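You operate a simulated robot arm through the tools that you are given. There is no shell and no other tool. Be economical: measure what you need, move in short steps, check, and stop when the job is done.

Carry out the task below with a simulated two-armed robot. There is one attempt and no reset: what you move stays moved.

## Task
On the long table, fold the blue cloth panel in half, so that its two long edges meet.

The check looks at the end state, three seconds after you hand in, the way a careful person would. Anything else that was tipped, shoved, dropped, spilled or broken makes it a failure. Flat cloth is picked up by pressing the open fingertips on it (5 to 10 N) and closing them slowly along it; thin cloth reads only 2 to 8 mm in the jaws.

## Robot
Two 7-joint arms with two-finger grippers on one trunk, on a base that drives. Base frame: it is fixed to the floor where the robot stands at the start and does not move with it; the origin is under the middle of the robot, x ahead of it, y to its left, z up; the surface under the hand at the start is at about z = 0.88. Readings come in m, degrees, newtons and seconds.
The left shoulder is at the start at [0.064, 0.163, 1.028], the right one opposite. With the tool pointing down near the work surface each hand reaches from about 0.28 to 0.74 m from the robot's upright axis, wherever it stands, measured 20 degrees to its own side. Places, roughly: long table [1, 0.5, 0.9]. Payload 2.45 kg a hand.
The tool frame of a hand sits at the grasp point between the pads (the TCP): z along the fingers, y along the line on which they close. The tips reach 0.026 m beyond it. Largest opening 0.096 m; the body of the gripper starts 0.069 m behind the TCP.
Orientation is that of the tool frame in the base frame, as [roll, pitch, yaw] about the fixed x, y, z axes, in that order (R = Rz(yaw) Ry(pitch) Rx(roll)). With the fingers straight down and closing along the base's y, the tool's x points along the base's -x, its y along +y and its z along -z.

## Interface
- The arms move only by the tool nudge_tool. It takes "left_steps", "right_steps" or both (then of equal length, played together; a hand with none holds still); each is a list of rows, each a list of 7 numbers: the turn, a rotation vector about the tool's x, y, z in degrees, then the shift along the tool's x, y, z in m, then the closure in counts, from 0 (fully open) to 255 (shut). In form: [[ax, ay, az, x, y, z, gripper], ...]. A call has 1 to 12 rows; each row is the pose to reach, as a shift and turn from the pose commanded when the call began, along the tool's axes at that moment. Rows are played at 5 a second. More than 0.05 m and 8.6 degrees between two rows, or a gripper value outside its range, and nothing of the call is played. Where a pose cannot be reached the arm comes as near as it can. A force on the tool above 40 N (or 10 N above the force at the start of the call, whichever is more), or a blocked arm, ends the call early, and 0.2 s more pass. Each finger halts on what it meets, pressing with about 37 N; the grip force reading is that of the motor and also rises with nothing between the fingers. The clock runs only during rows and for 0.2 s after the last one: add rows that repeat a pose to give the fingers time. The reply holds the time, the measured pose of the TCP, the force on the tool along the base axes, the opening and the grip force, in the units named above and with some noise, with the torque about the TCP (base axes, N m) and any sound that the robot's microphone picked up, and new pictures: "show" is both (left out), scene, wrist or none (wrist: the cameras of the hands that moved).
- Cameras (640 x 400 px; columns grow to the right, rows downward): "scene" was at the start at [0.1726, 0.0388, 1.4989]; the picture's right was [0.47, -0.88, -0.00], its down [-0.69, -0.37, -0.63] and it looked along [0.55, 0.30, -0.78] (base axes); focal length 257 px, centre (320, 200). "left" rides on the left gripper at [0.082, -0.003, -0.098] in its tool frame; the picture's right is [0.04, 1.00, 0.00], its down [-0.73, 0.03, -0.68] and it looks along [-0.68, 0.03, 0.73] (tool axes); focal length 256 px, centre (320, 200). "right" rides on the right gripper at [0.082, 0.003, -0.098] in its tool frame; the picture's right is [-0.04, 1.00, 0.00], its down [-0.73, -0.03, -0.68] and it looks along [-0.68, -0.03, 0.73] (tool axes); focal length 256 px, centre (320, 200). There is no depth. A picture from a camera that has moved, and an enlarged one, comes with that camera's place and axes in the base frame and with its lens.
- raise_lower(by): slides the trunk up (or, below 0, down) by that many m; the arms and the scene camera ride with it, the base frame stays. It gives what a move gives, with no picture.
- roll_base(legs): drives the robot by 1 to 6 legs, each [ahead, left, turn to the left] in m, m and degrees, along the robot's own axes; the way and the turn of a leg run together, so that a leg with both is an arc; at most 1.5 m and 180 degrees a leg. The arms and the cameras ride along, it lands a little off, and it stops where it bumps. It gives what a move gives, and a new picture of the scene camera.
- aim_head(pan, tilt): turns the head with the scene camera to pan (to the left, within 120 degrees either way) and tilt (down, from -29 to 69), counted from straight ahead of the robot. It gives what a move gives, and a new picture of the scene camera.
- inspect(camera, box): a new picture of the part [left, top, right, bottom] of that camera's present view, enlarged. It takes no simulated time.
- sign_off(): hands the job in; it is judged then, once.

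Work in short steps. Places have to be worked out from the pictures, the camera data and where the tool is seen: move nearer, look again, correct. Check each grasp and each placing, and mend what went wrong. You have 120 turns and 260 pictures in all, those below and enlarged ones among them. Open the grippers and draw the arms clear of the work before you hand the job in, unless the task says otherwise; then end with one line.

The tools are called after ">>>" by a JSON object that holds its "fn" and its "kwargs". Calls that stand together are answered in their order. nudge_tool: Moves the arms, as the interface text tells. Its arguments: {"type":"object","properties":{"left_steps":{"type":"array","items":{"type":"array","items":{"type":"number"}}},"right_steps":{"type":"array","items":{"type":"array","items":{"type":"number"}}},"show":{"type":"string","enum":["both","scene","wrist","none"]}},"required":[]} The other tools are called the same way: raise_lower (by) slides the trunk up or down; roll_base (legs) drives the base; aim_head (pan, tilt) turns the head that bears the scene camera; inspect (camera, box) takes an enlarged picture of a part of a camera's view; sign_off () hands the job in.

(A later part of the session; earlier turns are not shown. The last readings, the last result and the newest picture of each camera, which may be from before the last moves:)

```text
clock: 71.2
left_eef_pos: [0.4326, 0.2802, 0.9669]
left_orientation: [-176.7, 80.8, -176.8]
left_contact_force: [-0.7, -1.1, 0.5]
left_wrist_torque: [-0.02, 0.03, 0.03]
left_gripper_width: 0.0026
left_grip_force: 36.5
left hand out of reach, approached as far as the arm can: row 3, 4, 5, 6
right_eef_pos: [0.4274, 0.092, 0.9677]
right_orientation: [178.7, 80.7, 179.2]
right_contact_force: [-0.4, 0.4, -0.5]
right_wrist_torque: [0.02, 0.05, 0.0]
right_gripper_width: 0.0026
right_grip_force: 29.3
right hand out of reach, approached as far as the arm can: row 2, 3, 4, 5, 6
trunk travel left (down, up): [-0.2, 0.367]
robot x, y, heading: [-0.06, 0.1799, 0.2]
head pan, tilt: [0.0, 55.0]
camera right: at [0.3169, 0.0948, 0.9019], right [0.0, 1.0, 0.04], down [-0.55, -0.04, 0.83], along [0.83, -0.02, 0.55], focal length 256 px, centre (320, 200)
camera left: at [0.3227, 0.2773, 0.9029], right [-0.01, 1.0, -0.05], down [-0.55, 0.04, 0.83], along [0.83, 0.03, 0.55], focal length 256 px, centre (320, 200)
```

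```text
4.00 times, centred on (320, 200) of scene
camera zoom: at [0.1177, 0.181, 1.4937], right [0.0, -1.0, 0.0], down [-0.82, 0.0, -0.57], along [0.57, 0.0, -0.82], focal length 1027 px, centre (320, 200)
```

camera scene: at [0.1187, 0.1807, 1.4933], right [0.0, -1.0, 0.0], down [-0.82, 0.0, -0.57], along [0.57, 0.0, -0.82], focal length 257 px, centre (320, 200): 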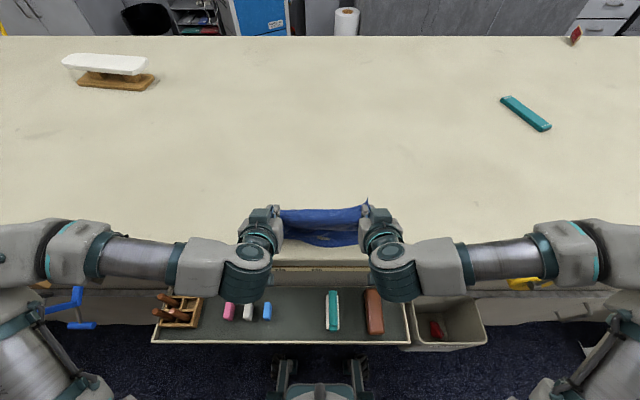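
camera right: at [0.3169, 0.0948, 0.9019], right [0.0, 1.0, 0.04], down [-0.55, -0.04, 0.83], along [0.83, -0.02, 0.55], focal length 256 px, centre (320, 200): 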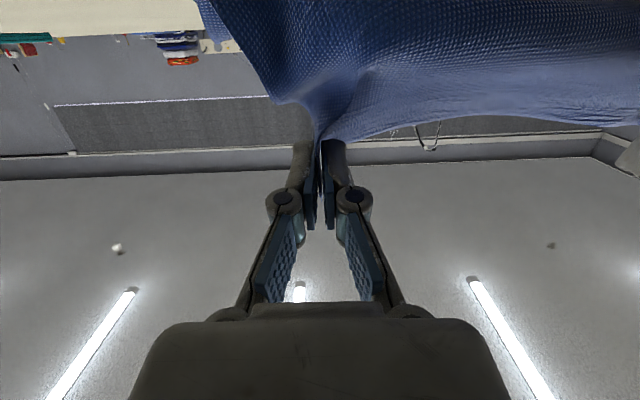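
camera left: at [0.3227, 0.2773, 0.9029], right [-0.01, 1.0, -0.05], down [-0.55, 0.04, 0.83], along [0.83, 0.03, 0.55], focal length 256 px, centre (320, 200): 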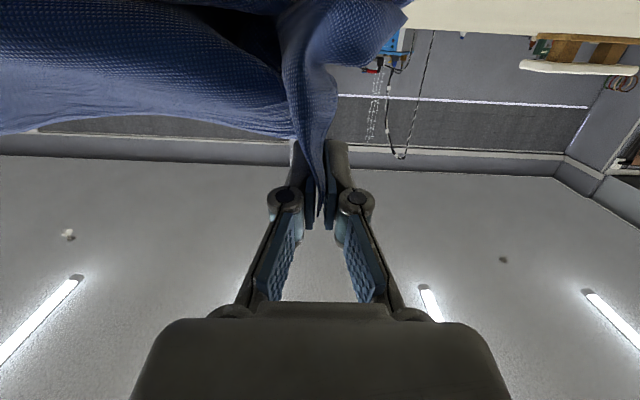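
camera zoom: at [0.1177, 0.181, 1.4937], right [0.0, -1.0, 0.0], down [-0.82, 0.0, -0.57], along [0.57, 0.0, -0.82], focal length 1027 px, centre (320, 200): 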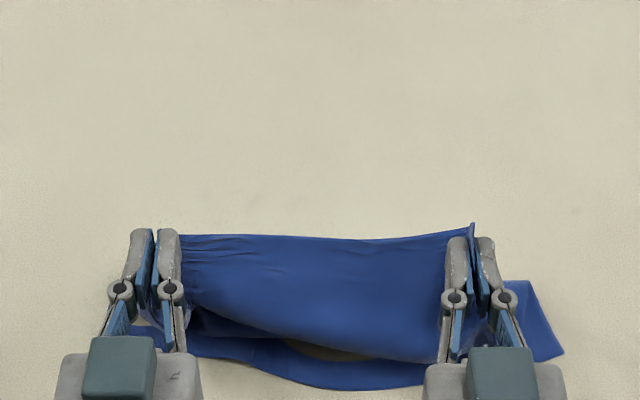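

The robot stands too close for the arms here and the hands got squeezed together. I'll extend the arms forward and restore spacing, then roll the base back by the same amount.

>>> {"fn": "nudge_tool", "kwargs": {"left_steps": [[0, 5, 0, -0.012, 0.001, 0.015, 255], [0, 10, 0, -0.024, 0.003, 0.03, 255], [0, 15, 0, -0.036, 0.005, 0.046, 255], [0, 20, 0, -0.046, 0.006, 0.062, 255], [0, 25, 0, -0.051, 0.006, 0.078, 255], [0, 25, 0, -0.051, 0.006, 0.093, 255]], "right_steps": [[0, 5, 0, -0.012, -0.003, 0.015, 255], [0, 10, 0, -0.024, -0.006, 0.03, 255], [0, 15, 0, -0.036, -0.009, 0.046, 255], [0, 20, 0, -0.046, -0.012, 0.062, 255], [0, 25, 0, -0.051, -0.015, 0.078, 255], [0, 25, 0, -0.051, -0.017, 0.093, 255]], "show": "none"}}

>>> {"fn": "roll_base", "kwargs": {"legs": [[-0.1, 0, 0]]}}

>>> {"fn": "inspect", "kwargs": {"camera": "scene", "box": [240, 150, 400, 250]}}

>>> {"fn": "inspect", "kwargs": {"camera": "left", "box": [0, 0, 640, 400]}}

```text
clock: 72.6
left_eef_pos: [0.5348, 0.2858, 1.002]
left_orientation: [-179.1, 55.7, -179.6]
left_contact_force: [-0.8, -21.6, -0.1]
left_wrist_torque: [-0.43, 0.01, -0.39]
left_gripper_width: 0.0017
left_grip_force: 31.7
right_eef_pos: [0.5287, 0.0783, 1.0013]
right_orientation: [179.6, 55.5, -179.5]
right_contact_force: [0.4, 20.6, 0.5]
right_wrist_torque: [0.39, -0.04, 0.32]
right_gripper_width: 0.0026
right_grip_force: 33.1
trunk travel left (down, up): [-0.2, 0.367]
robot x, y, heading: [-0.0587, 0.1803, 0.5]
head pan, tilt: [0.0, 55.0]
```

```text
clock: 73.8
left_eef_pos: [0.4332, 0.2855, 1.0036]
left_orientation: [-179.1, 55.8, -179.4]
left_contact_force: [-2.0, -21.3, -0.4]
left_wrist_torque: [-0.42, 0.01, -0.42]
left_gripper_width: 0.0019
left_grip_force: 31.1
right_eef_pos: [0.4283, 0.0754, 1.0012]
right_orientation: [179.6, 55.8, -179.8]
right_contact_force: [0.9, 21.6, 0.1]
right_wrist_torque: [0.4, -0.02, 0.34]
right_gripper_width: 0.0027
right_grip_force: 32.4
trunk travel left (down, up): [-0.2, 0.367]
robot x, y, heading: [-0.1558, 0.1803, -0.2]
head pan, tilt: [0.0, 55.0]
camera scene: at [0.0198, 0.1808, 1.4933], right [0.0, -1.0, 0.0], down [-0.82, 0.0, -0.57], along [0.57, 0.0, -0.82], focal length 257 px, centre (320, 200)
```

scene: 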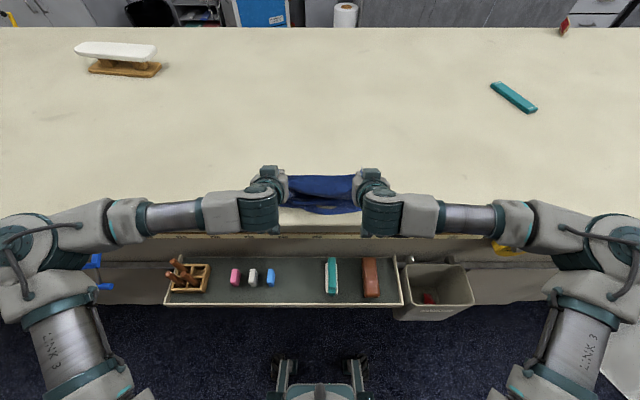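

```text
4.00 times, centred on (320, 200) of scene
camera zoom: at [0.0198, 0.1808, 1.4933], right [0.0, -1.0, 0.0], down [-0.82, 0.0, -0.57], along [0.57, 0.0, -0.82], focal length 1027 px, centre (320, 200)
```

zoom: 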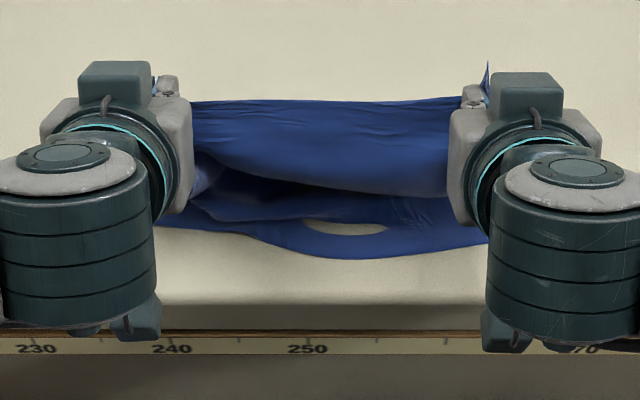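

```text
1.00 times, centred on (320, 200) of left (not enlarged: the box is as wide or as high as the picture)
camera zoom: at [0.3065, 0.2827, 0.9914], right [-0.02, 1.0, -0.04], down [-0.15, 0.04, 0.99], along [0.99, 0.02, 0.15], focal length 256 px, centre (320, 200)
```

zoom: 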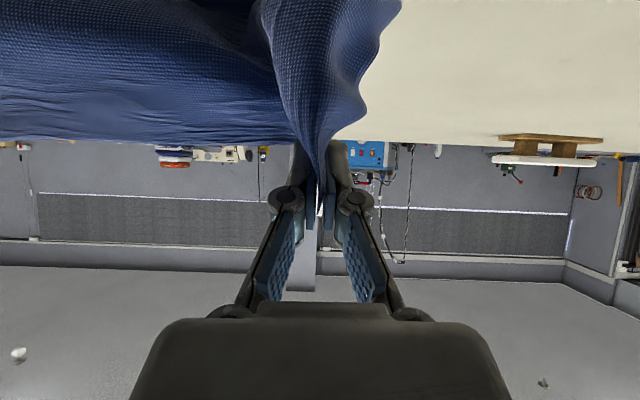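

Both still hold. I'm relaxing the spacing slightly, tilting to 80° and setting x≈0.42, z≈0.97 for the release pose.

>>> {"fn": "nudge_tool", "kwargs": {"left_steps": [[0, -6, 0, 0.008, -0.002, 0.002, 255], [0, -12, 0, 0.016, -0.003, 0.004, 255], [0, -18, 0, 0.024, -0.003, 0.005, 255], [0, -24, 0, 0.0316, -0.003, 0.007, 255], [0, -24, 0, 0.0316, -0.003, 0.007, 255]], "right_steps": [[0, -6, 0, 0.008, 0.002, 0.002, 255], [0, -12, 0, 0.016, 0.003, 0.004, 255], [0, -18, 0, 0.024, 0.003, 0.005, 255], [0, -24, 0, 0.0316, 0.003, 0.007, 255], [0, -24, 0, 0.0316, 0.003, 0.007, 255]], "show": "wrist"}}

>>> {"fn": "inspect", "kwargs": {"camera": "scene", "box": [240, 140, 400, 240]}}

```text
clock: 75.0
left_eef_pos: [0.4184, 0.282, 0.9771]
left_orientation: [-176.2, 79.9, -176.7]
left_contact_force: [-0.5, -8.4, -1.2]
left_wrist_torque: [-0.05, -0.01, -0.23]
left_gripper_width: 0.0011
left_grip_force: 29.6
right_eef_pos: [0.4104, 0.0802, 0.9742]
right_orientation: [178.1, 80.1, 178.7]
right_contact_force: [1.8, 7.8, -0.4]
right_wrist_torque: [0.1, -0.04, 0.2]
right_gripper_width: 0.0023
right_grip_force: 31.3
trunk travel left (down, up): [-0.2, 0.367]
robot x, y, heading: [-0.1602, 0.1813, 0.2]
head pan, tilt: [0.0, 55.0]
camera right: at [0.2996, 0.0827, 0.9099], right [0.0, 1.0, 0.05], down [-0.54, -0.04, 0.84], along [0.84, -0.02, 0.54], focal length 256 px, centre (320, 200)
camera left: at [0.3065, 0.2784, 0.9131], right [0.0, 1.0, -0.05], down [-0.54, 0.04, 0.84], along [0.84, 0.03, 0.54], focal length 256 px, centre (320, 200)
```

right: 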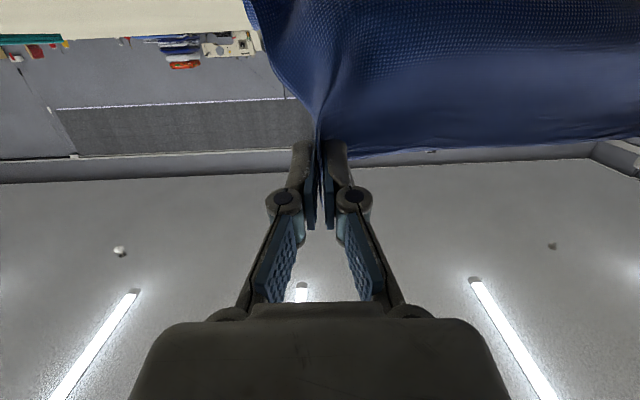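
left: 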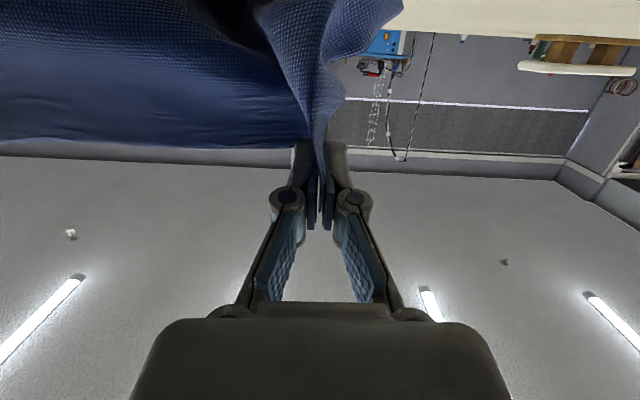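

```text
4.00 times, centred on (320, 190) of scene
camera zoom: at [0.0194, 0.1808, 1.4934], right [0.0, -1.0, 0.0], down [-0.82, 0.0, -0.57], along [0.57, 0.0, -0.82], focal length 1027 px, centre (320, 240)
```

zoom: 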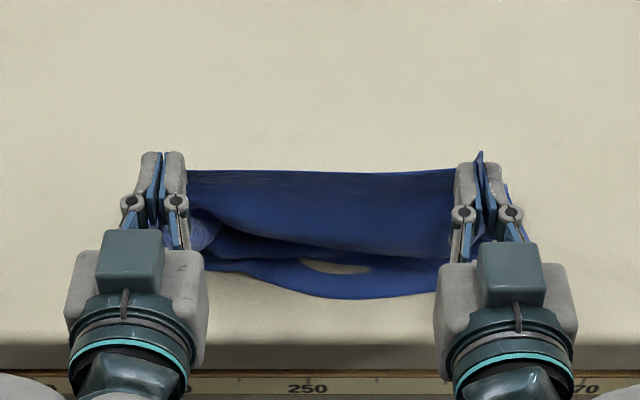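

The sheet hangs nearly vertical. I'm rolling back 4 cm so it leans towards the robot, nearly taut, and then opening.

>>> {"fn": "roll_base", "kwargs": {"legs": [[-0.045, 0, 0]]}}

>>> {"fn": "inspect", "kwargs": {"camera": "scene", "box": [240, 140, 400, 240]}}

>>> {"fn": "inspect", "kwargs": {"camera": "right", "box": [0, 0, 640, 400]}}

```text
clock: 75.9
left_eef_pos: [0.372, 0.2825, 0.9769]
left_orientation: [-176.5, 80.0, -177.0]
left_contact_force: [-1.6, -8.7, 0.4]
left_wrist_torque: [-0.1, 0.04, -0.24]
left_gripper_width: 0.0012
left_grip_force: 29.1
right_eef_pos: [0.3672, 0.0786, 0.9728]
right_orientation: [178.6, 80.0, 179.1]
right_contact_force: [0.3, 8.5, 0.5]
right_wrist_torque: [0.1, -0.01, 0.2]
right_gripper_width: 0.0028
right_grip_force: 32.9
trunk travel left (down, up): [-0.2, 0.367]
robot x, y, heading: [-0.2022, 0.1793, 0.1]
head pan, tilt: [0.0, 55.0]
camera scene: at [-0.0239, 0.181, 1.4931], right [0.0, -1.0, 0.0], down [-0.82, 0.0, -0.57], along [0.57, 0.0, -0.82], focal length 257 px, centre (320, 200)
```

scene: 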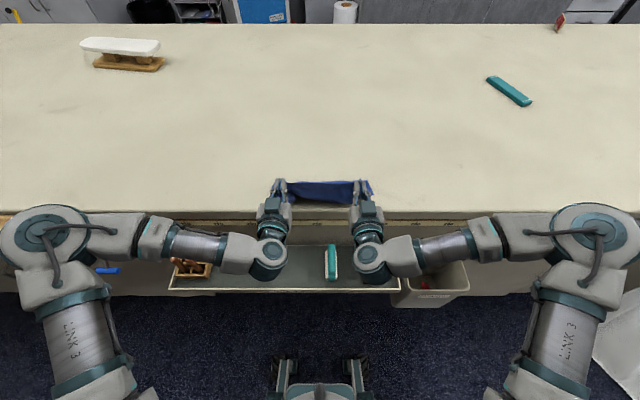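

```text
4.00 times, centred on (320, 190) of scene
camera zoom: at [-0.0239, 0.181, 1.4931], right [0.0, -1.0, 0.0], down [-0.82, 0.0, -0.57], along [0.57, 0.0, -0.82], focal length 1027 px, centre (320, 240)
```

zoom: 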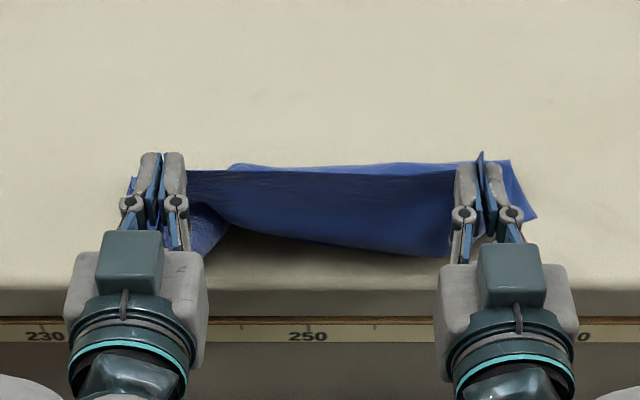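

```text
1.00 times, centred on (320, 200) of right (not enlarged: the box is as wide or as high as the picture)
camera zoom: at [0.2548, 0.0825, 0.9099], right [0.0, 1.0, 0.04], down [-0.54, -0.04, 0.84], along [0.84, -0.02, 0.54], focal length 256 px, centre (320, 200)
```

zoom: 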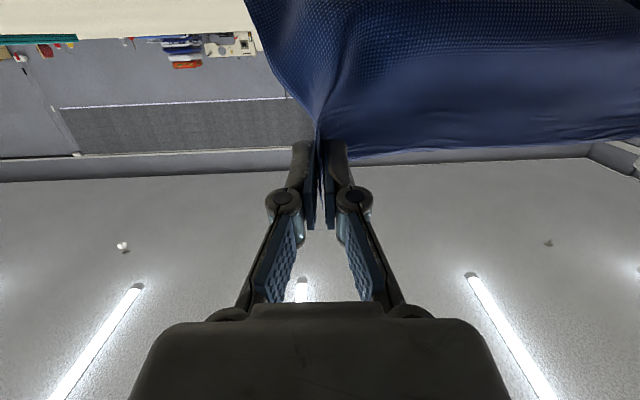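

The sheet is near vertical with its lower bend at the front. I'll tilt past vertical to about 100° to bias it forward, which is clear of the table edge here.

>>> {"fn": "nudge_tool", "kwargs": {"left_steps": [[0, -6, 0, 0, 0, 0, 255], [0, -12, 0, 0, 0, 0, 255], [0, -18, 0, 0, 0, 0, 255], [0, -24, 0, 0, 0, 0, 255], [0, -24, 0, 0, 0, 0, 255]], "right_steps": [[0, -6, 0, 0, 0, 0, 255], [0, -12, 0, 0, 0, 0, 255], [0, -18, 0, 0, 0, 0, 255], [0, -24, 0, 0, 0, 0, 255], [0, -24, 0, 0, 0, 0, 255]], "show": "none"}}

>>> {"fn": "inspect", "kwargs": {"camera": "scene", "box": [240, 140, 400, 240]}}

```text
clock: 77.1
left_eef_pos: [0.3505, 0.2429, 0.9983]
left_orientation: [-2.8, 75.7, -2.9]
left_contact_force: [1.0, 0.7, 0.2]
left_wrist_torque: [0.01, -0.02, 0.03]
left_gripper_width: 0.0018
left_grip_force: 28.8
left hand out of reach, approached as far as the arm can: row 2, 3, 4, 5
right_eef_pos: [0.3424, 0.1189, 0.9943]
right_orientation: [1.4, 75.8, 1.9]
right_contact_force: [3.2, -2.1, -1.8]
right_wrist_torque: [0.03, 0.06, -0.16]
right_gripper_width: 0.0038
right_grip_force: 39.2
right hand out of reach, approached as far as the arm can: row 2, 3, 4, 5
trunk travel left (down, up): [-0.2, 0.367]
robot x, y, heading: [-0.2052, 0.181, 0.3]
head pan, tilt: [0.0, 55.0]
```

```text
4.00 times, centred on (320, 190) of scene
camera zoom: at [-0.0247, 0.1809, 1.4934], right [0.0, -1.0, 0.0], down [-0.82, 0.0, -0.57], along [0.57, 0.0, -0.82], focal length 1027 px, centre (320, 240)
```

zoom: 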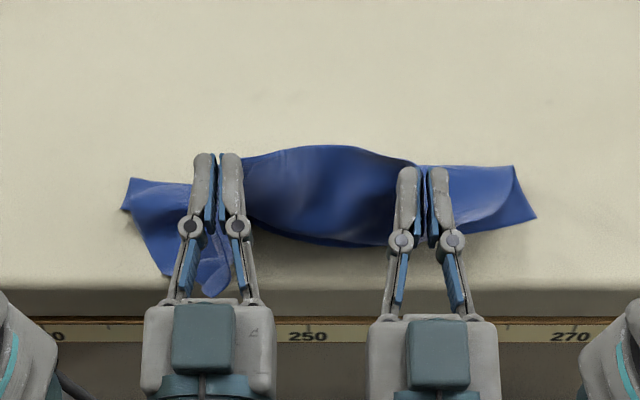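

Reach limits squeezed the hands inward at that tilt. Lowering the trunk should help, so I'll return to 80° first, then lower the trunk in small steps with the hands compensating.

>>> {"fn": "nudge_tool", "kwargs": {"left_steps": [[0, 6, 0, 0, 0, 0, 255], [0, 12, 0, 0, 0, 0, 255], [0, 18, 0, 0, 0, 0, 255], [0, 24, 0, 0, 0, 0, 255], [0, 24, 0, 0, 0, 0, 255]], "right_steps": [[0, 6, 0, 0, 0, 0, 255], [0, 12, 0, 0, 0, 0, 255], [0, 18, 0, 0, 0, 0, 255], [0, 24, 0, 0, 0, 0, 255], [0, 24, 0, 0, 0, 0, 255]], "show": "none"}}

>>> {"fn": "raise_lower", "kwargs": {"by": -0.04}}

```text
clock: 78.3
left_eef_pos: [0.351, 0.2422, 0.9971]
left_orientation: [-176.5, 80.2, -177.1]
left_contact_force: [-0.7, 0.7, -0.5]
left_wrist_torque: [0.01, -0.02, 0.0]
left_gripper_width: 0.0005
left_grip_force: 30.8
right_eef_pos: [0.3449, 0.1177, 0.9942]
right_orientation: [178.5, 80.2, 179.0]
right_contact_force: [-2.8, -5.4, 1.6]
right_wrist_torque: [-0.1, 0.04, -0.47]
right_gripper_width: 0.0028
right_grip_force: 30.3
trunk travel left (down, up): [-0.2, 0.367]
robot x, y, heading: [-0.2028, 0.1776, -0.1]
head pan, tilt: [0.0, 55.0]
```

```text
clock: 79.1
left_eef_pos: [0.3489, 0.2425, 0.9591]
left_orientation: [-176.8, 80.3, -177.3]
left_contact_force: [-0.8, 0.9, 0.2]
left_wrist_torque: [0.02, 0.03, 0.04]
left_gripper_width: 0.0017
left_grip_force: 34.4
right_eef_pos: [0.3439, 0.1187, 0.9561]
right_orientation: [178.6, 80.4, 179.2]
right_contact_force: [-0.8, -2.1, 0.9]
right_wrist_torque: [0.07, 0.06, 0.13]
right_gripper_width: 0.0003
right_grip_force: 29.3
trunk travel left (down, up): [-0.16, 0.407]
robot x, y, heading: [-0.2015, 0.1829, 0.2]
head pan, tilt: [0.0, 55.0]
```

I'm restoring the spacing and height, then taking another trunk step.

>>> {"fn": "nudge_tool", "kwargs": {"left_steps": [[0, 0, 0, -0.011, 0.01, 0.0045, 255], [0, 0, 0, -0.022, 0.02, 0.009, 255], [0, 0, 0, -0.033, 0.03, 0.0135, 255], [0, 0, 0, -0.0436, 0.04, 0.018, 255], [0, 0, 0, -0.0436, 0.04, 0.018, 255]], "right_steps": [[0, 0, 0, -0.011, -0.01, 0.0045, 255], [0, 0, 0, -0.022, -0.02, 0.009, 255], [0, 0, 0, -0.033, -0.03, 0.0135, 255], [0, 0, 0, -0.0436, -0.038, 0.018, 255], [0, 0, 0, -0.0436, -0.038, 0.018, 255]], "show": "none"}}

>>> {"fn": "raise_lower", "kwargs": {"by": -0.05}}

>>> {"fn": "nudge_tool", "kwargs": {"left_steps": [[0, 0, 0, -0.017, 0, -0.003, 255], [0, 0, 0, -0.034, 0, -0.006, 255], [0, 0, 0, -0.049, 0, -0.008, 255], [0, 0, 0, -0.049, 0, -0.008, 255]], "right_steps": [[0, 0, 0, -0.017, 0, -0.003, 255], [0, 0, 0, -0.034, 0, -0.006, 255], [0, 0, 0, -0.049, 0, -0.008, 255], [0, 0, 0, -0.049, 0, -0.008, 255]], "show": "none"}}

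>>> {"fn": "raise_lower", "kwargs": {"by": -0.05}}

>>> {"fn": "nudge_tool", "kwargs": {"left_steps": [[0, 0, 0, -0.017, 0, -0.003, 255], [0, 0, 0, -0.034, 0, -0.006, 255], [0, 0, 0, -0.049, 0, -0.008, 255], [0, 0, 0, -0.049, 0, -0.008, 255]], "right_steps": [[0, 0, 0, -0.017, 0, -0.003, 255], [0, 0, 0, -0.034, 0, -0.006, 255], [0, 0, 0, -0.049, 0, -0.008, 255], [0, 0, 0, -0.049, 0, -0.008, 255]], "show": "scene"}}

```text
clock: 80.3
left_eef_pos: [0.377, 0.2815, 0.998]
left_orientation: [-176.8, 80.2, -177.5]
left_contact_force: [-1.8, -23.2, -2.3]
left_wrist_torque: [-0.24, 0.01, -0.6]
left_gripper_width: 0.0011
left_grip_force: 30.8
right_eef_pos: [0.3696, 0.0814, 0.9943]
right_orientation: [178.2, 80.3, 179.0]
right_contact_force: [1.7, 23.0, 2.1]
right_wrist_torque: [0.49, -0.01, 0.43]
right_gripper_width: 0.0052
right_grip_force: 34.0
trunk travel left (down, up): [-0.16, 0.407]
robot x, y, heading: [-0.2009, 0.1818, -0.0]
head pan, tilt: [0.0, 55.0]
```

```text
clock: 81.2
left_eef_pos: [0.3748, 0.2819, 0.9485]
left_orientation: [-176.7, 80.2, -177.3]
left_contact_force: [-2.7, -22.9, -2.4]
left_wrist_torque: [-0.22, 0.09, -0.63]
left_gripper_width: 0.0012
left_grip_force: 30.6
right_eef_pos: [0.3688, 0.081, 0.945]
right_orientation: [178.4, 80.3, 179.3]
right_contact_force: [1.1, 23.8, 2.1]
right_wrist_torque: [0.55, -0.06, 0.38]
right_gripper_width: 0.0051
right_grip_force: 33.4
trunk travel left (down, up): [-0.11, 0.457]
robot x, y, heading: [-0.2028, 0.1831, 0.0]
head pan, tilt: [0.0, 55.0]
```

```text
clock: 82.2
left_eef_pos: [0.3762, 0.2816, 0.9969]
left_orientation: [-176.6, 80.2, -177.1]
left_contact_force: [-1.7, -23.8, -1.5]
left_wrist_torque: [-0.2, 0.08, -0.58]
left_gripper_width: 0.0012
left_grip_force: 31.0
right_eef_pos: [0.3695, 0.0815, 0.9935]
right_orientation: [178.1, 80.3, 179.0]
right_contact_force: [0.4, 22.6, 0.9]
right_wrist_torque: [0.5, -0.1, 0.37]
right_gripper_width: 0.0056
right_grip_force: 34.4
trunk travel left (down, up): [-0.11, 0.457]
robot x, y, heading: [-0.2, 0.181, 0.1]
head pan, tilt: [0.0, 55.0]
```

```text
clock: 83.1
left_eef_pos: [0.3754, 0.2815, 0.9479]
left_orientation: [-176.3, 80.5, -176.9]
left_contact_force: [-1.8, -22.4, -0.9]
left_wrist_torque: [-0.23, 0.05, -0.57]
left_gripper_width: 0.0013
left_grip_force: 30.8
right_eef_pos: [0.3686, 0.0809, 0.9454]
right_orientation: [178.4, 80.3, 179.1]
right_contact_force: [0.6, 21.7, 3.2]
right_wrist_torque: [0.51, -0.04, 0.38]
right_gripper_width: 0.0055
right_grip_force: 34.6
trunk travel left (down, up): [-0.06, 0.507]
robot x, y, heading: [-0.2021, 0.1821, 0.2]
head pan, tilt: [0.0, 55.0]
```

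```text
clock: 84.1
left_eef_pos: [0.3769, 0.2826, 0.9971]
left_orientation: [-176.5, 80.2, -177.1]
left_contact_force: [-1.8, -22.0, -1.2]
left_wrist_torque: [-0.21, 0.02, -0.59]
left_gripper_width: 0.0012
left_grip_force: 30.8
right_eef_pos: [0.3712, 0.0804, 0.9943]
right_orientation: [178.5, 80.2, 179.2]
right_contact_force: [2.6, 22.5, 2.2]
right_wrist_torque: [0.52, -0.06, 0.35]
right_gripper_width: 0.0056
right_grip_force: 34.1
trunk travel left (down, up): [-0.06, 0.507]
robot x, y, heading: [-0.2035, 0.1797, 0.2]
head pan, tilt: [0.0, 55.0]
camera scene: at [0.1346, 0.1807, 1.322], right [0.0, -1.0, 0.0], down [-0.82, 0.0, -0.57], along [0.57, 0.0, -0.82], focal length 257 px, centre (320, 200)
```

scene: 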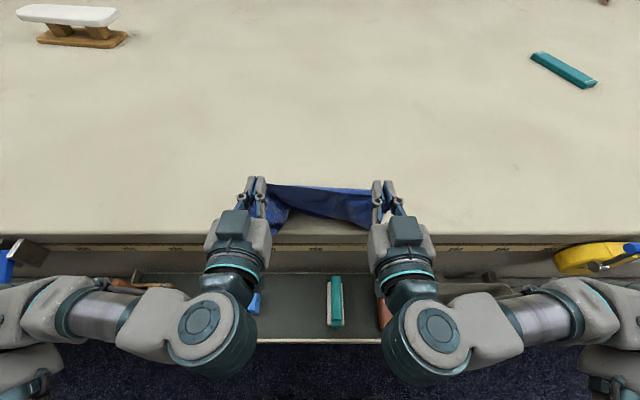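

The trunk is 14 cm lower and the hands are back in place. I'm tilting past vertical to about 104°, relaxing tension slightly.

>>> {"fn": "nudge_tool", "kwargs": {"left_steps": [[0, -6, 0, 0, -0.002, 0, 255], [0, -12, 0, 0, -0.004, 0, 255], [0, -18, 0, 0, -0.005, 0, 255], [0, -24, 0, 0, -0.005, 0, 255], [0, -24, 0, 0, -0.005, 0, 255]], "right_steps": [[0, -6, 0, 0, 0.002, 0, 255], [0, -12, 0, 0, 0.004, 0, 255], [0, -18, 0, 0, 0.005, 0, 255], [0, -24, 0, 0, 0.005, 0, 255], [0, -24, 0, 0, 0.005, 0, 255]], "show": "scene"}}

```text
clock: 85.3
left_eef_pos: [0.3782, 0.278, 0.9946]
left_orientation: [-2.6, 76.0, -2.9]
left_contact_force: [-1.5, 0.6, 0.3]
left_wrist_torque: [0.03, 0.04, -0.02]
left_gripper_width: 0.0
left_grip_force: 29.4
right_eef_pos: [0.3715, 0.0847, 0.9907]
right_orientation: [1.4, 76.0, 1.8]
right_contact_force: [-0.5, -0.3, 0.2]
right_wrist_torque: [-0.01, -0.02, 0.02]
right_gripper_width: 0.0001
right_grip_force: 30.2
trunk travel left (down, up): [-0.06, 0.507]
robot x, y, heading: [-0.2027, 0.1808, -0.1]
head pan, tilt: [0.0, 55.0]
camera scene: at [0.1356, 0.1807, 1.3214], right [0.0, -1.0, 0.0], down [-0.82, 0.0, -0.57], along [0.57, 0.0, -0.82], focal length 257 px, centre (320, 200)
```

scene: 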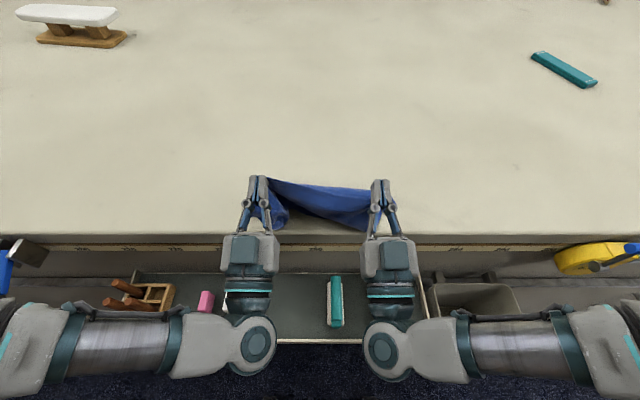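

The tilt worked, but both jaws read about 0 mm, so I need to check whether they still hold.

>>> {"fn": "inspect", "kwargs": {"camera": "scene", "box": [230, 150, 410, 262]}}

>>> {"fn": "inspect", "kwargs": {"camera": "left", "box": [0, 0, 640, 400]}}

>>> {"fn": "inspect", "kwargs": {"camera": "right", "box": [0, 0, 640, 400]}}

```text
3.56 times, centred on (320, 206) of scene
camera zoom: at [0.1356, 0.1807, 1.3214], right [0.0, -1.0, 0.0], down [-0.82, 0.0, -0.57], along [0.57, 0.0, -0.82], focal length 913 px, centre (320, 179)
```

zoom: 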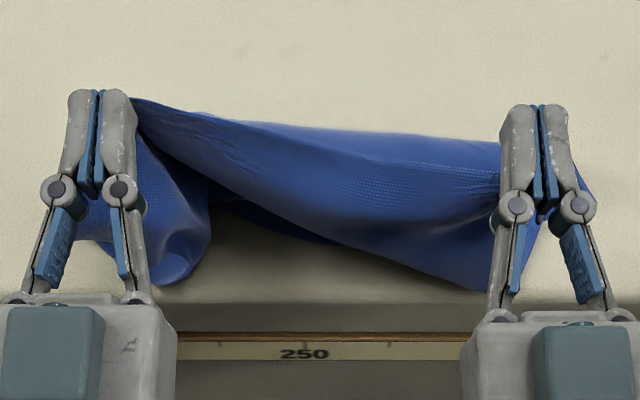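

```text
1.00 times, centred on (320, 200) of left (not enlarged: the box is as wide or as high as the picture)
camera zoom: at [0.3025, 0.2742, 0.8913], right [0.02, 1.0, -0.05], down [-0.84, 0.04, 0.55], along [0.55, 0.03, 0.84], focal length 256 px, centre (320, 200)
```

zoom: 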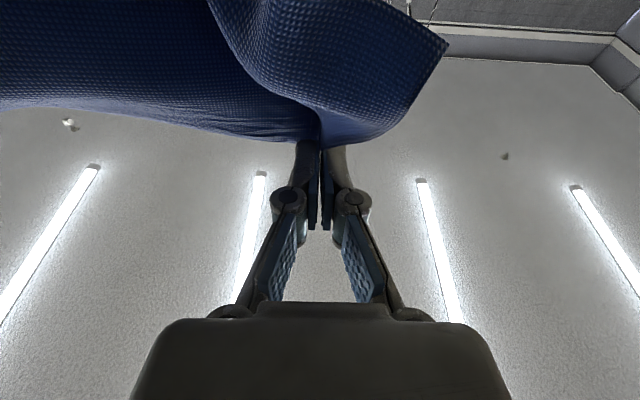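

```text
1.00 times, centred on (320, 200) of right (not enlarged: the box is as wide or as high as the picture)
camera zoom: at [0.2958, 0.0889, 0.8882], right [-0.02, 1.0, 0.04], down [-0.84, -0.04, 0.55], along [0.55, -0.03, 0.84], focal length 256 px, centre (320, 200)
```

zoom: 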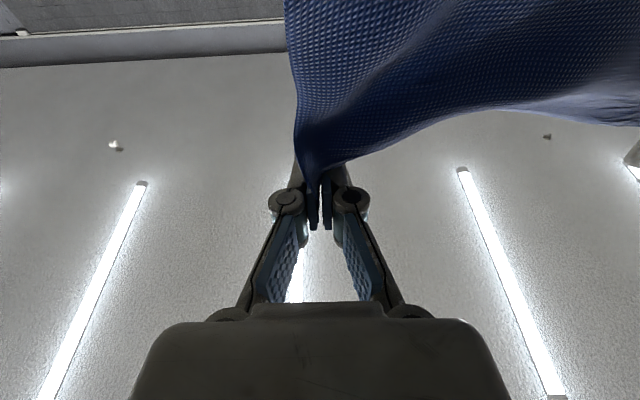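

Both still hold, and with the trunk low the hands can tilt beyond vertical, so the sheet now leaves the jaws away from the robot. I'll roll forward 2 cm and lower the edge.

>>> {"fn": "roll_base", "kwargs": {"legs": [[0.02, 0, 0]]}}

>>> {"fn": "nudge_tool", "kwargs": {"left_steps": [[0, 0, 0, 0.012, 0, -0.003, 255], [0, 0, 0, 0.024, 0, -0.006, 255], [0, 0, 0, 0.036, 0, -0.009, 255], [0, 0, 0, 0.048, 0, -0.012, 255], [0, 0, 0, 0.048, 0, -0.012, 255]], "right_steps": [[0, 0, 0, 0.012, 0, -0.003, 255], [0, 0, 0, 0.024, 0, -0.006, 255], [0, 0, 0, 0.036, 0, -0.009, 255], [0, 0, 0, 0.048, 0, -0.012, 255], [0, 0, 0, 0.048, 0, -0.012, 255]], "show": "none"}}

>>> {"fn": "inspect", "kwargs": {"camera": "scene", "box": [230, 150, 410, 262]}}

```text
clock: 86.1
left_eef_pos: [0.3959, 0.2779, 0.9966]
left_orientation: [-2.5, 75.7, -2.8]
left_contact_force: [-0.5, 0.5, -0.1]
left_wrist_torque: [0.01, 0.01, 0.03]
left_gripper_width: 0.0
left_grip_force: 29.8
right_eef_pos: [0.39, 0.0838, 0.9937]
right_orientation: [1.2, 75.8, 1.7]
right_contact_force: [1.0, -0.4, -0.4]
right_wrist_torque: [-0.01, -0.03, 0.04]
right_gripper_width: 0.0
right_grip_force: 29.4
trunk travel left (down, up): [-0.06, 0.507]
robot x, y, heading: [-0.1803, 0.1758, 0.1]
head pan, tilt: [0.0, 55.0]
camera scene: at [0.1531, 0.1806, 1.3227], right [0.0, -1.0, 0.0], down [-0.82, 0.0, -0.57], along [0.57, 0.0, -0.82], focal length 257 px, centre (320, 200)
```

scene: 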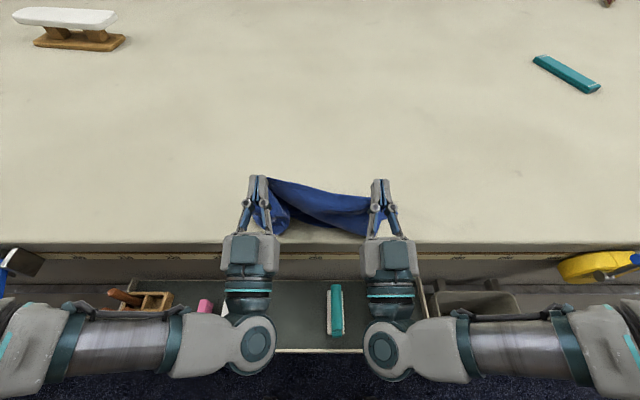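

```text
clock: 87.3
left_eef_pos: [0.3913, 0.2756, 0.9496]
left_orientation: [-2.7, 75.6, -2.6]
left_contact_force: [0.0, -0.4, 0.4]
left_wrist_torque: [0.0, 0.02, 0.0]
left_gripper_width: 0.002
left_grip_force: 30.1
right_eef_pos: [0.3868, 0.0863, 0.946]
right_orientation: [1.4, 75.7, 1.7]
right_contact_force: [-0.7, -0.6, 0.6]
right_wrist_torque: [0.02, 0.04, 0.02]
right_gripper_width: 0.0002
right_grip_force: 29.4
trunk travel left (down, up): [-0.06, 0.507]
robot x, y, heading: [-0.1828, 0.1789, 0.2]
head pan, tilt: [0.0, 55.0]
```

```text
3.56 times, centred on (320, 206) of scene
camera zoom: at [0.1533, 0.1808, 1.3225], right [0.0, -1.0, 0.0], down [-0.82, 0.0, -0.57], along [0.57, 0.0, -0.82], focal length 913 px, centre (320, 179)
```

zoom: 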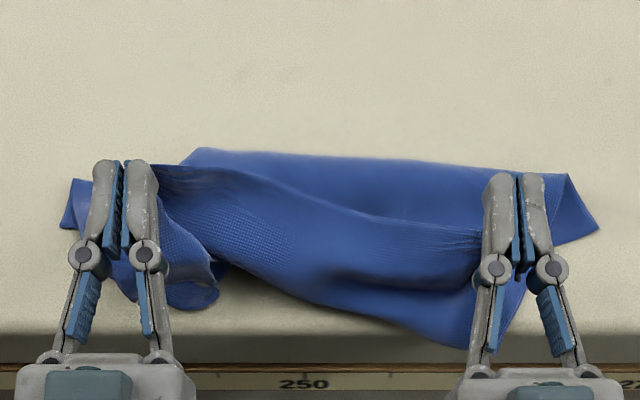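

This has become tangled around the left corner. I'll unfold the cloth flat and restart, now knowing the low trunk allows steep tilts. First I'll lift, tilt back and drive the edge forward.

>>> {"fn": "nudge_tool", "kwargs": {"left_steps": [[0, 0, 0, -0.03, 0, 0.007, 255], [0, 8, 0, -0.06, 0, 0.014, 255], [0, 16, 0, -0.06, 0, 0.014, 255], [0, 24, 0, -0.06, 0, 0.014, 255], [0, 32, 0, -0.06, 0, 0.014, 255], [0, 40, 0, -0.06, 0, 0.014, 255], [0, 48, 0, -0.06, 0, 0.014, 255], [0, 55, 0, -0.06, 0, 0.014, 255]], "right_steps": [[0, 0, 0, -0.03, 0, 0.007, 255], [0, 8, 0, -0.06, 0, 0.014, 255], [0, 16, 0, -0.06, 0, 0.014, 255], [0, 24, 0, -0.06, 0, 0.014, 255], [0, 32, 0, -0.06, 0, 0.014, 255], [0, 40, 0, -0.06, 0, 0.014, 255], [0, 48, 0, -0.06, 0, 0.014, 255], [0, 55, 0, -0.06, 0, 0.014, 255]], "show": "none"}}

>>> {"fn": "roll_base", "kwargs": {"legs": [[0.22, 0, 0]]}}

```text
clock: 89.1
left_eef_pos: [0.3906, 0.279, 1.0108]
left_orientation: [-179.0, 49.2, -179.6]
left_contact_force: [0.3, 0.0, 0.0]
left_wrist_torque: [-0.01, 0.0, -0.04]
left_gripper_width: 0.0014
left_grip_force: 29.4
right_eef_pos: [0.3864, 0.0842, 1.0073]
right_orientation: [179.6, 49.3, -179.8]
right_contact_force: [1.0, -0.3, -0.2]
right_wrist_torque: [-0.01, 0.02, 0.05]
right_gripper_width: 0.0
right_grip_force: 29.9
trunk travel left (down, up): [-0.06, 0.507]
robot x, y, heading: [-0.1831, 0.1798, 0.1]
head pan, tilt: [0.0, 55.0]
```

```text
clock: 90.8
left_eef_pos: [0.6134, 0.2767, 1.0112]
left_orientation: [-178.9, 49.4, -179.6]
left_contact_force: [-0.2, -1.6, -0.5]
left_wrist_torque: [-0.07, 0.0, 0.01]
left_gripper_width: 0.0018
left_grip_force: 30.1
right_eef_pos: [0.606, 0.0838, 1.0077]
right_orientation: [179.5, 49.6, -179.8]
right_contact_force: [0.0, -0.7, -0.7]
right_wrist_torque: [0.0, 0.0, -0.01]
right_gripper_width: 0.0002
right_grip_force: 30.0
trunk travel left (down, up): [-0.06, 0.507]
robot x, y, heading: [0.0436, 0.1805, -0.2]
head pan, tilt: [0.0, 55.0]
camera scene: at [0.3761, 0.1806, 1.3222], right [0.0, -1.0, 0.0], down [-0.82, 0.0, -0.57], along [0.57, 0.0, -0.82], focal length 257 px, centre (320, 200)
```

scene: 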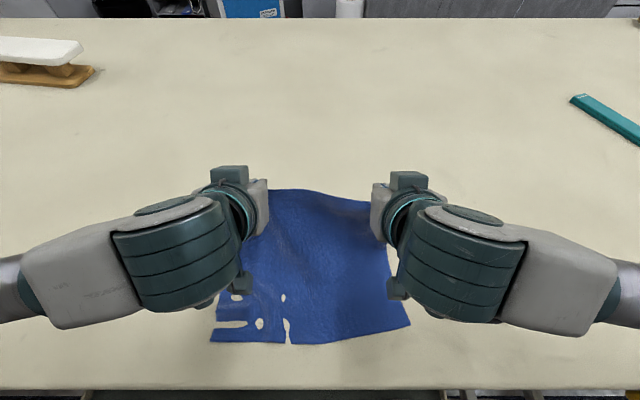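

The cloth is mostly opened out. I'm checking whether the right hand still holds it.

>>> {"fn": "inspect", "kwargs": {"camera": "right", "box": [0, 0, 640, 400]}}

>>> {"fn": "inspect", "kwargs": {"camera": "left", "box": [0, 0, 640, 400]}}

```text
1.00 times, centred on (320, 200) of right (not enlarged: the box is as wide or as high as the picture)
camera zoom: at [0.4786, 0.0868, 1.0093], right [0.02, 1.0, 0.04], down [-0.04, -0.03, 1.0], along [1.0, -0.02, 0.04], focal length 256 px, centre (320, 200)
```

zoom: 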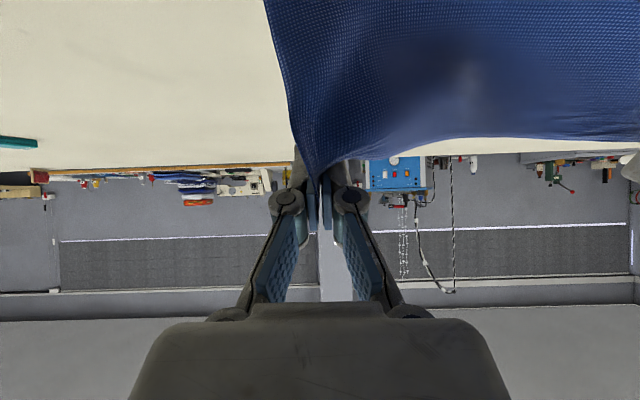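

```text
1.00 times, centred on (320, 200) of left (not enlarged: the box is as wide or as high as the picture)
camera zoom: at [0.4852, 0.2755, 1.0127], right [-0.02, 1.0, -0.04], down [-0.04, 0.04, 1.0], along [1.0, 0.02, 0.04], focal length 256 px, centre (320, 200)
```

zoom: 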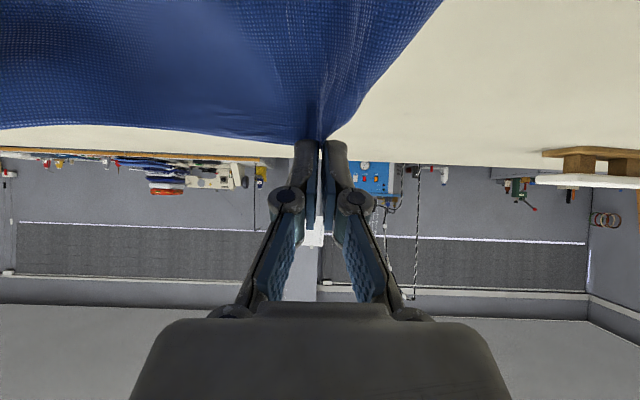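

Good news: with the cloth opened out, both hands hold clean corners. But the near edge is now at x 0.42–0.45, too far from the table edge for a steep tilt. I'll lay it flat, release, then drag the whole cloth closer by pressing on it.

>>> {"fn": "nudge_tool", "kwargs": {"left_steps": [[0, 3, 0, -0.006, 0.003, 0.028, 255], [0, 6, 0, -0.002, 0.006, 0.056, 255], [0, 9, 0, 0.01, 0.009, 0.072, 255], [0, 12, 0, 0.024, 0.012, 0.088, 255], [0, 15, 0, 0.034, 0.012, 0.098, 255], [0, 15, 0, 0.034, 0.012, 0.098, 255]], "right_steps": [[0, 3, 0, -0.006, -0.003, 0.028, 255], [0, 6, 0, -0.002, -0.006, 0.056, 255], [0, 9, 0, 0.01, -0.009, 0.072, 255], [0, 12, 0, 0.024, -0.012, 0.088, 255], [0, 15, 0, 0.034, -0.012, 0.098, 255], [0, 15, 0, 0.034, -0.012, 0.098, 255]], "show": "scene"}}

```text
clock: 92.2
left_eef_pos: [0.6594, 0.2873, 0.9257]
left_orientation: [-179.1, 34.7, -180.0]
left_contact_force: [-2.1, -9.6, 1.2]
left_wrist_torque: [-0.25, 0.04, -0.08]
left_gripper_width: 0.0011
left_grip_force: 29.4
right_eef_pos: [0.6547, 0.0752, 0.9217]
right_orientation: [179.6, 34.8, -179.6]
right_contact_force: [2.4, 10.5, -0.6]
right_wrist_torque: [0.06, -0.01, -0.14]
right_gripper_width: 0.0001
right_grip_force: 30.2
trunk travel left (down, up): [-0.06, 0.507]
robot x, y, heading: [0.0384, 0.1808, 0.1]
head pan, tilt: [0.0, 55.0]
camera scene: at [0.3762, 0.1804, 1.3223], right [0.0, -1.0, 0.0], down [-0.82, 0.0, -0.57], along [0.57, 0.0, -0.82], focal length 257 px, centre (320, 200)
```

scene: 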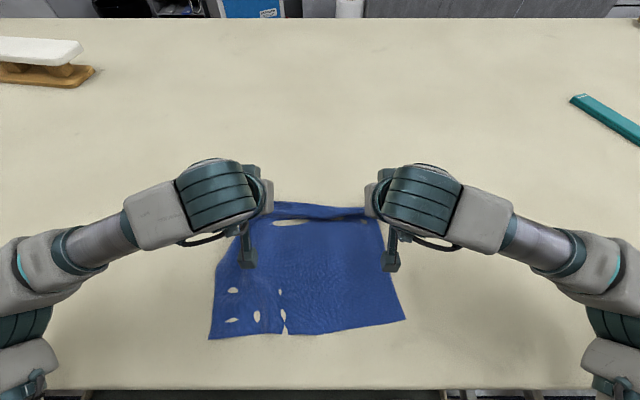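

The cloth is nearly flat. I'm moving slightly forward to straighten it, opening, and lifting clear.

>>> {"fn": "nudge_tool", "kwargs": {"left_steps": [[0, 0, 0, -0.008, 0, 0.01, 255], [0, 0, 0, -0.012, 0, 0.02, 255], [0, 0, 0, -0.012, 0, 0.02, 200], [0, 0, 0, -0.012, 0, 0.02, 140], [0, 0, 0, -0.012, 0, 0.02, 120], [0, 0, 0, -0.012, 0, -0.02, 120], [0, 0, 0, -0.012, 0, -0.06, 120], [0, 0, 0, -0.012, 0.04, -0.09, 120], [0, 0, 0, -0.012, 0.08, -0.09, 120]], "right_steps": [[0, 0, 0, -0.008, 0, 0.01, 255], [0, 0, 0, -0.012, 0, 0.02, 255], [0, 0, 0, -0.012, 0, 0.02, 200], [0, 0, 0, -0.012, 0, 0.02, 140], [0, 0, 0, -0.012, 0, 0.02, 120], [0, 0, 0, -0.012, 0, -0.02, 120], [0, 0, 0, -0.012, 0, -0.06, 120], [0, 0, 0, -0.012, -0.04, -0.09, 120], [0, 0, 0, -0.012, -0.08, -0.09, 120]], "show": "scene"}}

```text
clock: 94.2
left_eef_pos: [0.6206, 0.3676, 1.0029]
left_orientation: [-179.2, 34.6, 179.9]
left_contact_force: [0.1, -0.1, 0.1]
left_wrist_torque: [-0.03, 0.0, -0.02]
left_gripper_width: 0.0509
left_grip_force: 0.1
right_eef_pos: [0.6138, -0.0067, 1.0005]
right_orientation: [179.6, 34.7, -179.6]
right_contact_force: [0.8, 0.2, 0.6]
right_wrist_torque: [0.02, -0.01, 0.05]
right_gripper_width: 0.0508
right_grip_force: 0.1
trunk travel left (down, up): [-0.06, 0.507]
robot x, y, heading: [0.0379, 0.1779, -0.1]
head pan, tilt: [0.0, 55.0]
camera scene: at [0.3772, 0.1804, 1.3216], right [0.0, -1.0, 0.0], down [-0.82, 0.0, -0.57], along [0.57, 0.0, -0.82], focal length 257 px, centre (320, 200)
```

scene: 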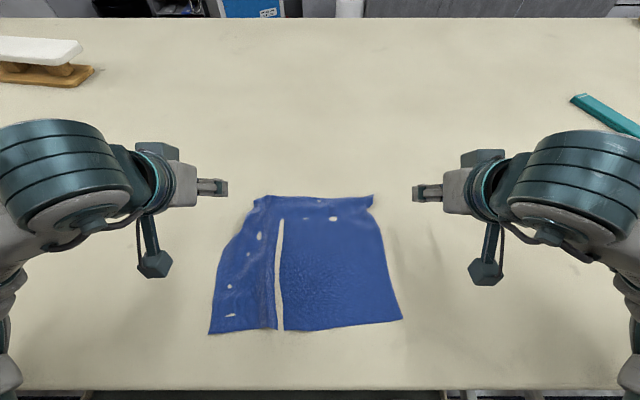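

The cloth is flat again, but a long gap shows near its left third. I'm looking closer.

>>> {"fn": "inspect", "kwargs": {"camera": "scene", "box": [190, 170, 430, 345]}}

```text
2.29 times, centred on (310, 258) of scene
camera zoom: at [0.3772, 0.1804, 1.3216], right [0.0, -1.0, 0.0], down [-0.82, 0.0, -0.57], along [0.57, 0.0, -0.82], focal length 587 px, centre (343, 69)
```

zoom: 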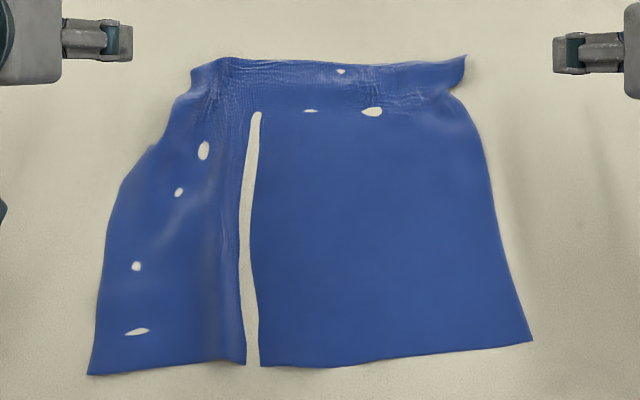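

That line is just a crease dipping below the table surface. Both hands go over the cloth's middle, vertical, to press and drag it towards me (the right hand a bit more, to straighten it).

>>> {"fn": "nudge_tool", "kwargs": {"left_steps": [[0, 7, 0, 0.01, -0.015, 0.003, 70], [0, 14, 0, 0.02, -0.031, 0.006, 70], [0, 21, 0, 0.031, -0.047, 0.009, 70], [0, 28, 0, 0.041, -0.062, 0.012, 70], [0, 34.7, 0, 0.051, -0.078, 0.015, 70], [0, 34.7, 0, 0.0614, -0.093, 0.018, 70], [0, 34.7, 0, 0.0614, -0.093, 0.018, 70]], "right_steps": [[0, 7, 0, 0.01, 0.018, 0.003, 70], [0, 14, 0, 0.019, 0.036, 0.007, 70], [0, 21, 0, 0.028, 0.054, 0.011, 70], [0, 28, 0, 0.038, 0.072, 0.015, 70], [0, 34.7, 0, 0.047, 0.09, 0.019, 70], [0, 34.7, 0, 0.0565, 0.107, 0.022, 70], [0, 34.7, 0, 0.0565, 0.107, 0.022, 70]], "show": "none"}}

>>> {"fn": "nudge_tool", "kwargs": {"left_steps": [[0, 0, 0, 0, 0, 0.02, 70], [0, 0, 0, 0, 0, 0.03, 70], [0, 0, 0, 0, 0, 0.03, 70]], "right_steps": [[0, 0, 0, 0, 0, 0.02, 70], [0, 0, 0, 0, 0, 0.03, 70], [0, 0, 0, 0, 0, 0.03, 70]], "show": "scene"}}

```text
clock: 95.8
left_eef_pos: [0.5778, 0.2781, 0.9551]
left_orientation: [-179.4, 0.1, 179.6]
left_contact_force: [0.6, -0.2, 0.6]
left_wrist_torque: [-0.01, 0.01, 0.01]
left_gripper_width: 0.0699
left_grip_force: 0.0
right_eef_pos: [0.5777, 0.1005, 0.9522]
right_orientation: [179.7, 0.2, -179.5]
right_contact_force: [0.0, 0.6, -0.9]
right_wrist_torque: [-0.01, -0.03, 0.01]
right_gripper_width: 0.0695
right_grip_force: 0.0
trunk travel left (down, up): [-0.06, 0.507]
robot x, y, heading: [0.0429, 0.1806, -0.1]
head pan, tilt: [0.0, 55.0]
```

```text
clock: 96.6
left_eef_pos: [0.5795, 0.2767, 0.9272]
left_orientation: [-179.3, 0.0, 179.5]
left_contact_force: [0.4, 0.2, 0.3]
left_wrist_torque: [-0.02, -0.02, 0.04]
left_gripper_width: 0.0695
left_grip_force: 0.1
right_eef_pos: [0.5783, 0.1012, 0.9221]
right_orientation: [179.7, 0.1, -179.6]
right_contact_force: [0.6, 1.5, -0.4]
right_wrist_torque: [0.0, 0.0, -0.01]
right_gripper_width: 0.0696
right_grip_force: 0.1
trunk travel left (down, up): [-0.06, 0.507]
robot x, y, heading: [0.0429, 0.1811, -0.3]
head pan, tilt: [0.0, 55.0]
camera scene: at [0.3767, 0.1806, 1.3221], right [0.0, -1.0, 0.0], down [-0.82, 0.0, -0.57], along [0.57, 0.0, -0.82], focal length 257 px, centre (320, 200)
```

scene: 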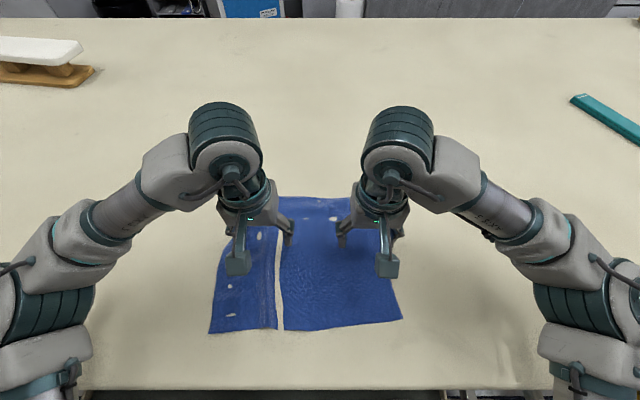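

I'm pressing down to contact.

>>> {"fn": "nudge_tool", "kwargs": {"left_steps": [[0, 0, 0, 0, 0, 0.012, 70], [0, 0, 0, 0, 0, 0.019, 70], [0, 0, 0, 0, 0, 0.022, 70], [0, 0, 0, 0, 0, 0.022, 70]], "right_steps": [[0, 0, 0, 0, 0, 0.01, 70], [0, 0, 0, 0, 0, 0.014, 70], [0, 0, 0, 0, 0, 0.0168, 70], [0, 0, 0, 0, 0, 0.0168, 70]], "show": "none"}}

```text
clock: 97.6
left_eef_pos: [0.578, 0.2767, 0.9028]
left_orientation: [-179.4, -0.1, 179.7]
left_contact_force: [-0.8, -0.2, -0.4]
left_wrist_torque: [-0.02, 0.01, 0.0]
left_gripper_width: 0.0696
left_grip_force: 0.1
right_eef_pos: [0.5784, 0.0991, 0.9049]
right_orientation: [179.7, 0.1, -179.4]
right_contact_force: [0.1, -0.6, 0.5]
right_wrist_torque: [0.01, 0.0, 0.03]
right_gripper_width: 0.0696
right_grip_force: 0.0
trunk travel left (down, up): [-0.06, 0.507]
robot x, y, heading: [0.0378, 0.1793, 0.2]
head pan, tilt: [0.0, 55.0]
```

No contact yet, so I'm going down in 1 mm steps.

>>> {"fn": "nudge_tool", "kwargs": {"left_steps": [[0, 0, 0, 0, 0, 0.001, 70], [0, 0, 0, 0, 0, 0.002, 70], [0, 0, 0, 0, 0, 0.003, 70], [0, 0, 0, 0, 0, 0.003, 70]], "right_steps": [[0, 0, 0, 0, 0, 0.001, 70], [0, 0, 0, 0, 0, 0.002, 70], [0, 0, 0, 0, 0, 0.003, 70], [0, 0, 0, 0, 0, 0.003, 70]], "show": "none"}}

```text
clock: 98.6
left_eef_pos: [0.5777, 0.2764, 0.9022]
left_orientation: [-179.3, 0.2, 179.7]
left_contact_force: [2.4, -1.5, 6.5]
left_wrist_torque: [0.31, -0.1, -0.11]
left_gripper_width: 0.0704
left_grip_force: 0.4
right_eef_pos: [0.5794, 0.0995, 0.9027]
right_orientation: [179.7, 0.1, -179.5]
right_contact_force: [-0.2, 0.0, -0.6]
right_wrist_torque: [0.0, -0.03, 0.01]
right_gripper_width: 0.0698
right_grip_force: 0.0
trunk travel left (down, up): [-0.06, 0.507]
robot x, y, heading: [0.0392, 0.1829, 0.1]
head pan, tilt: [0.0, 55.0]
```

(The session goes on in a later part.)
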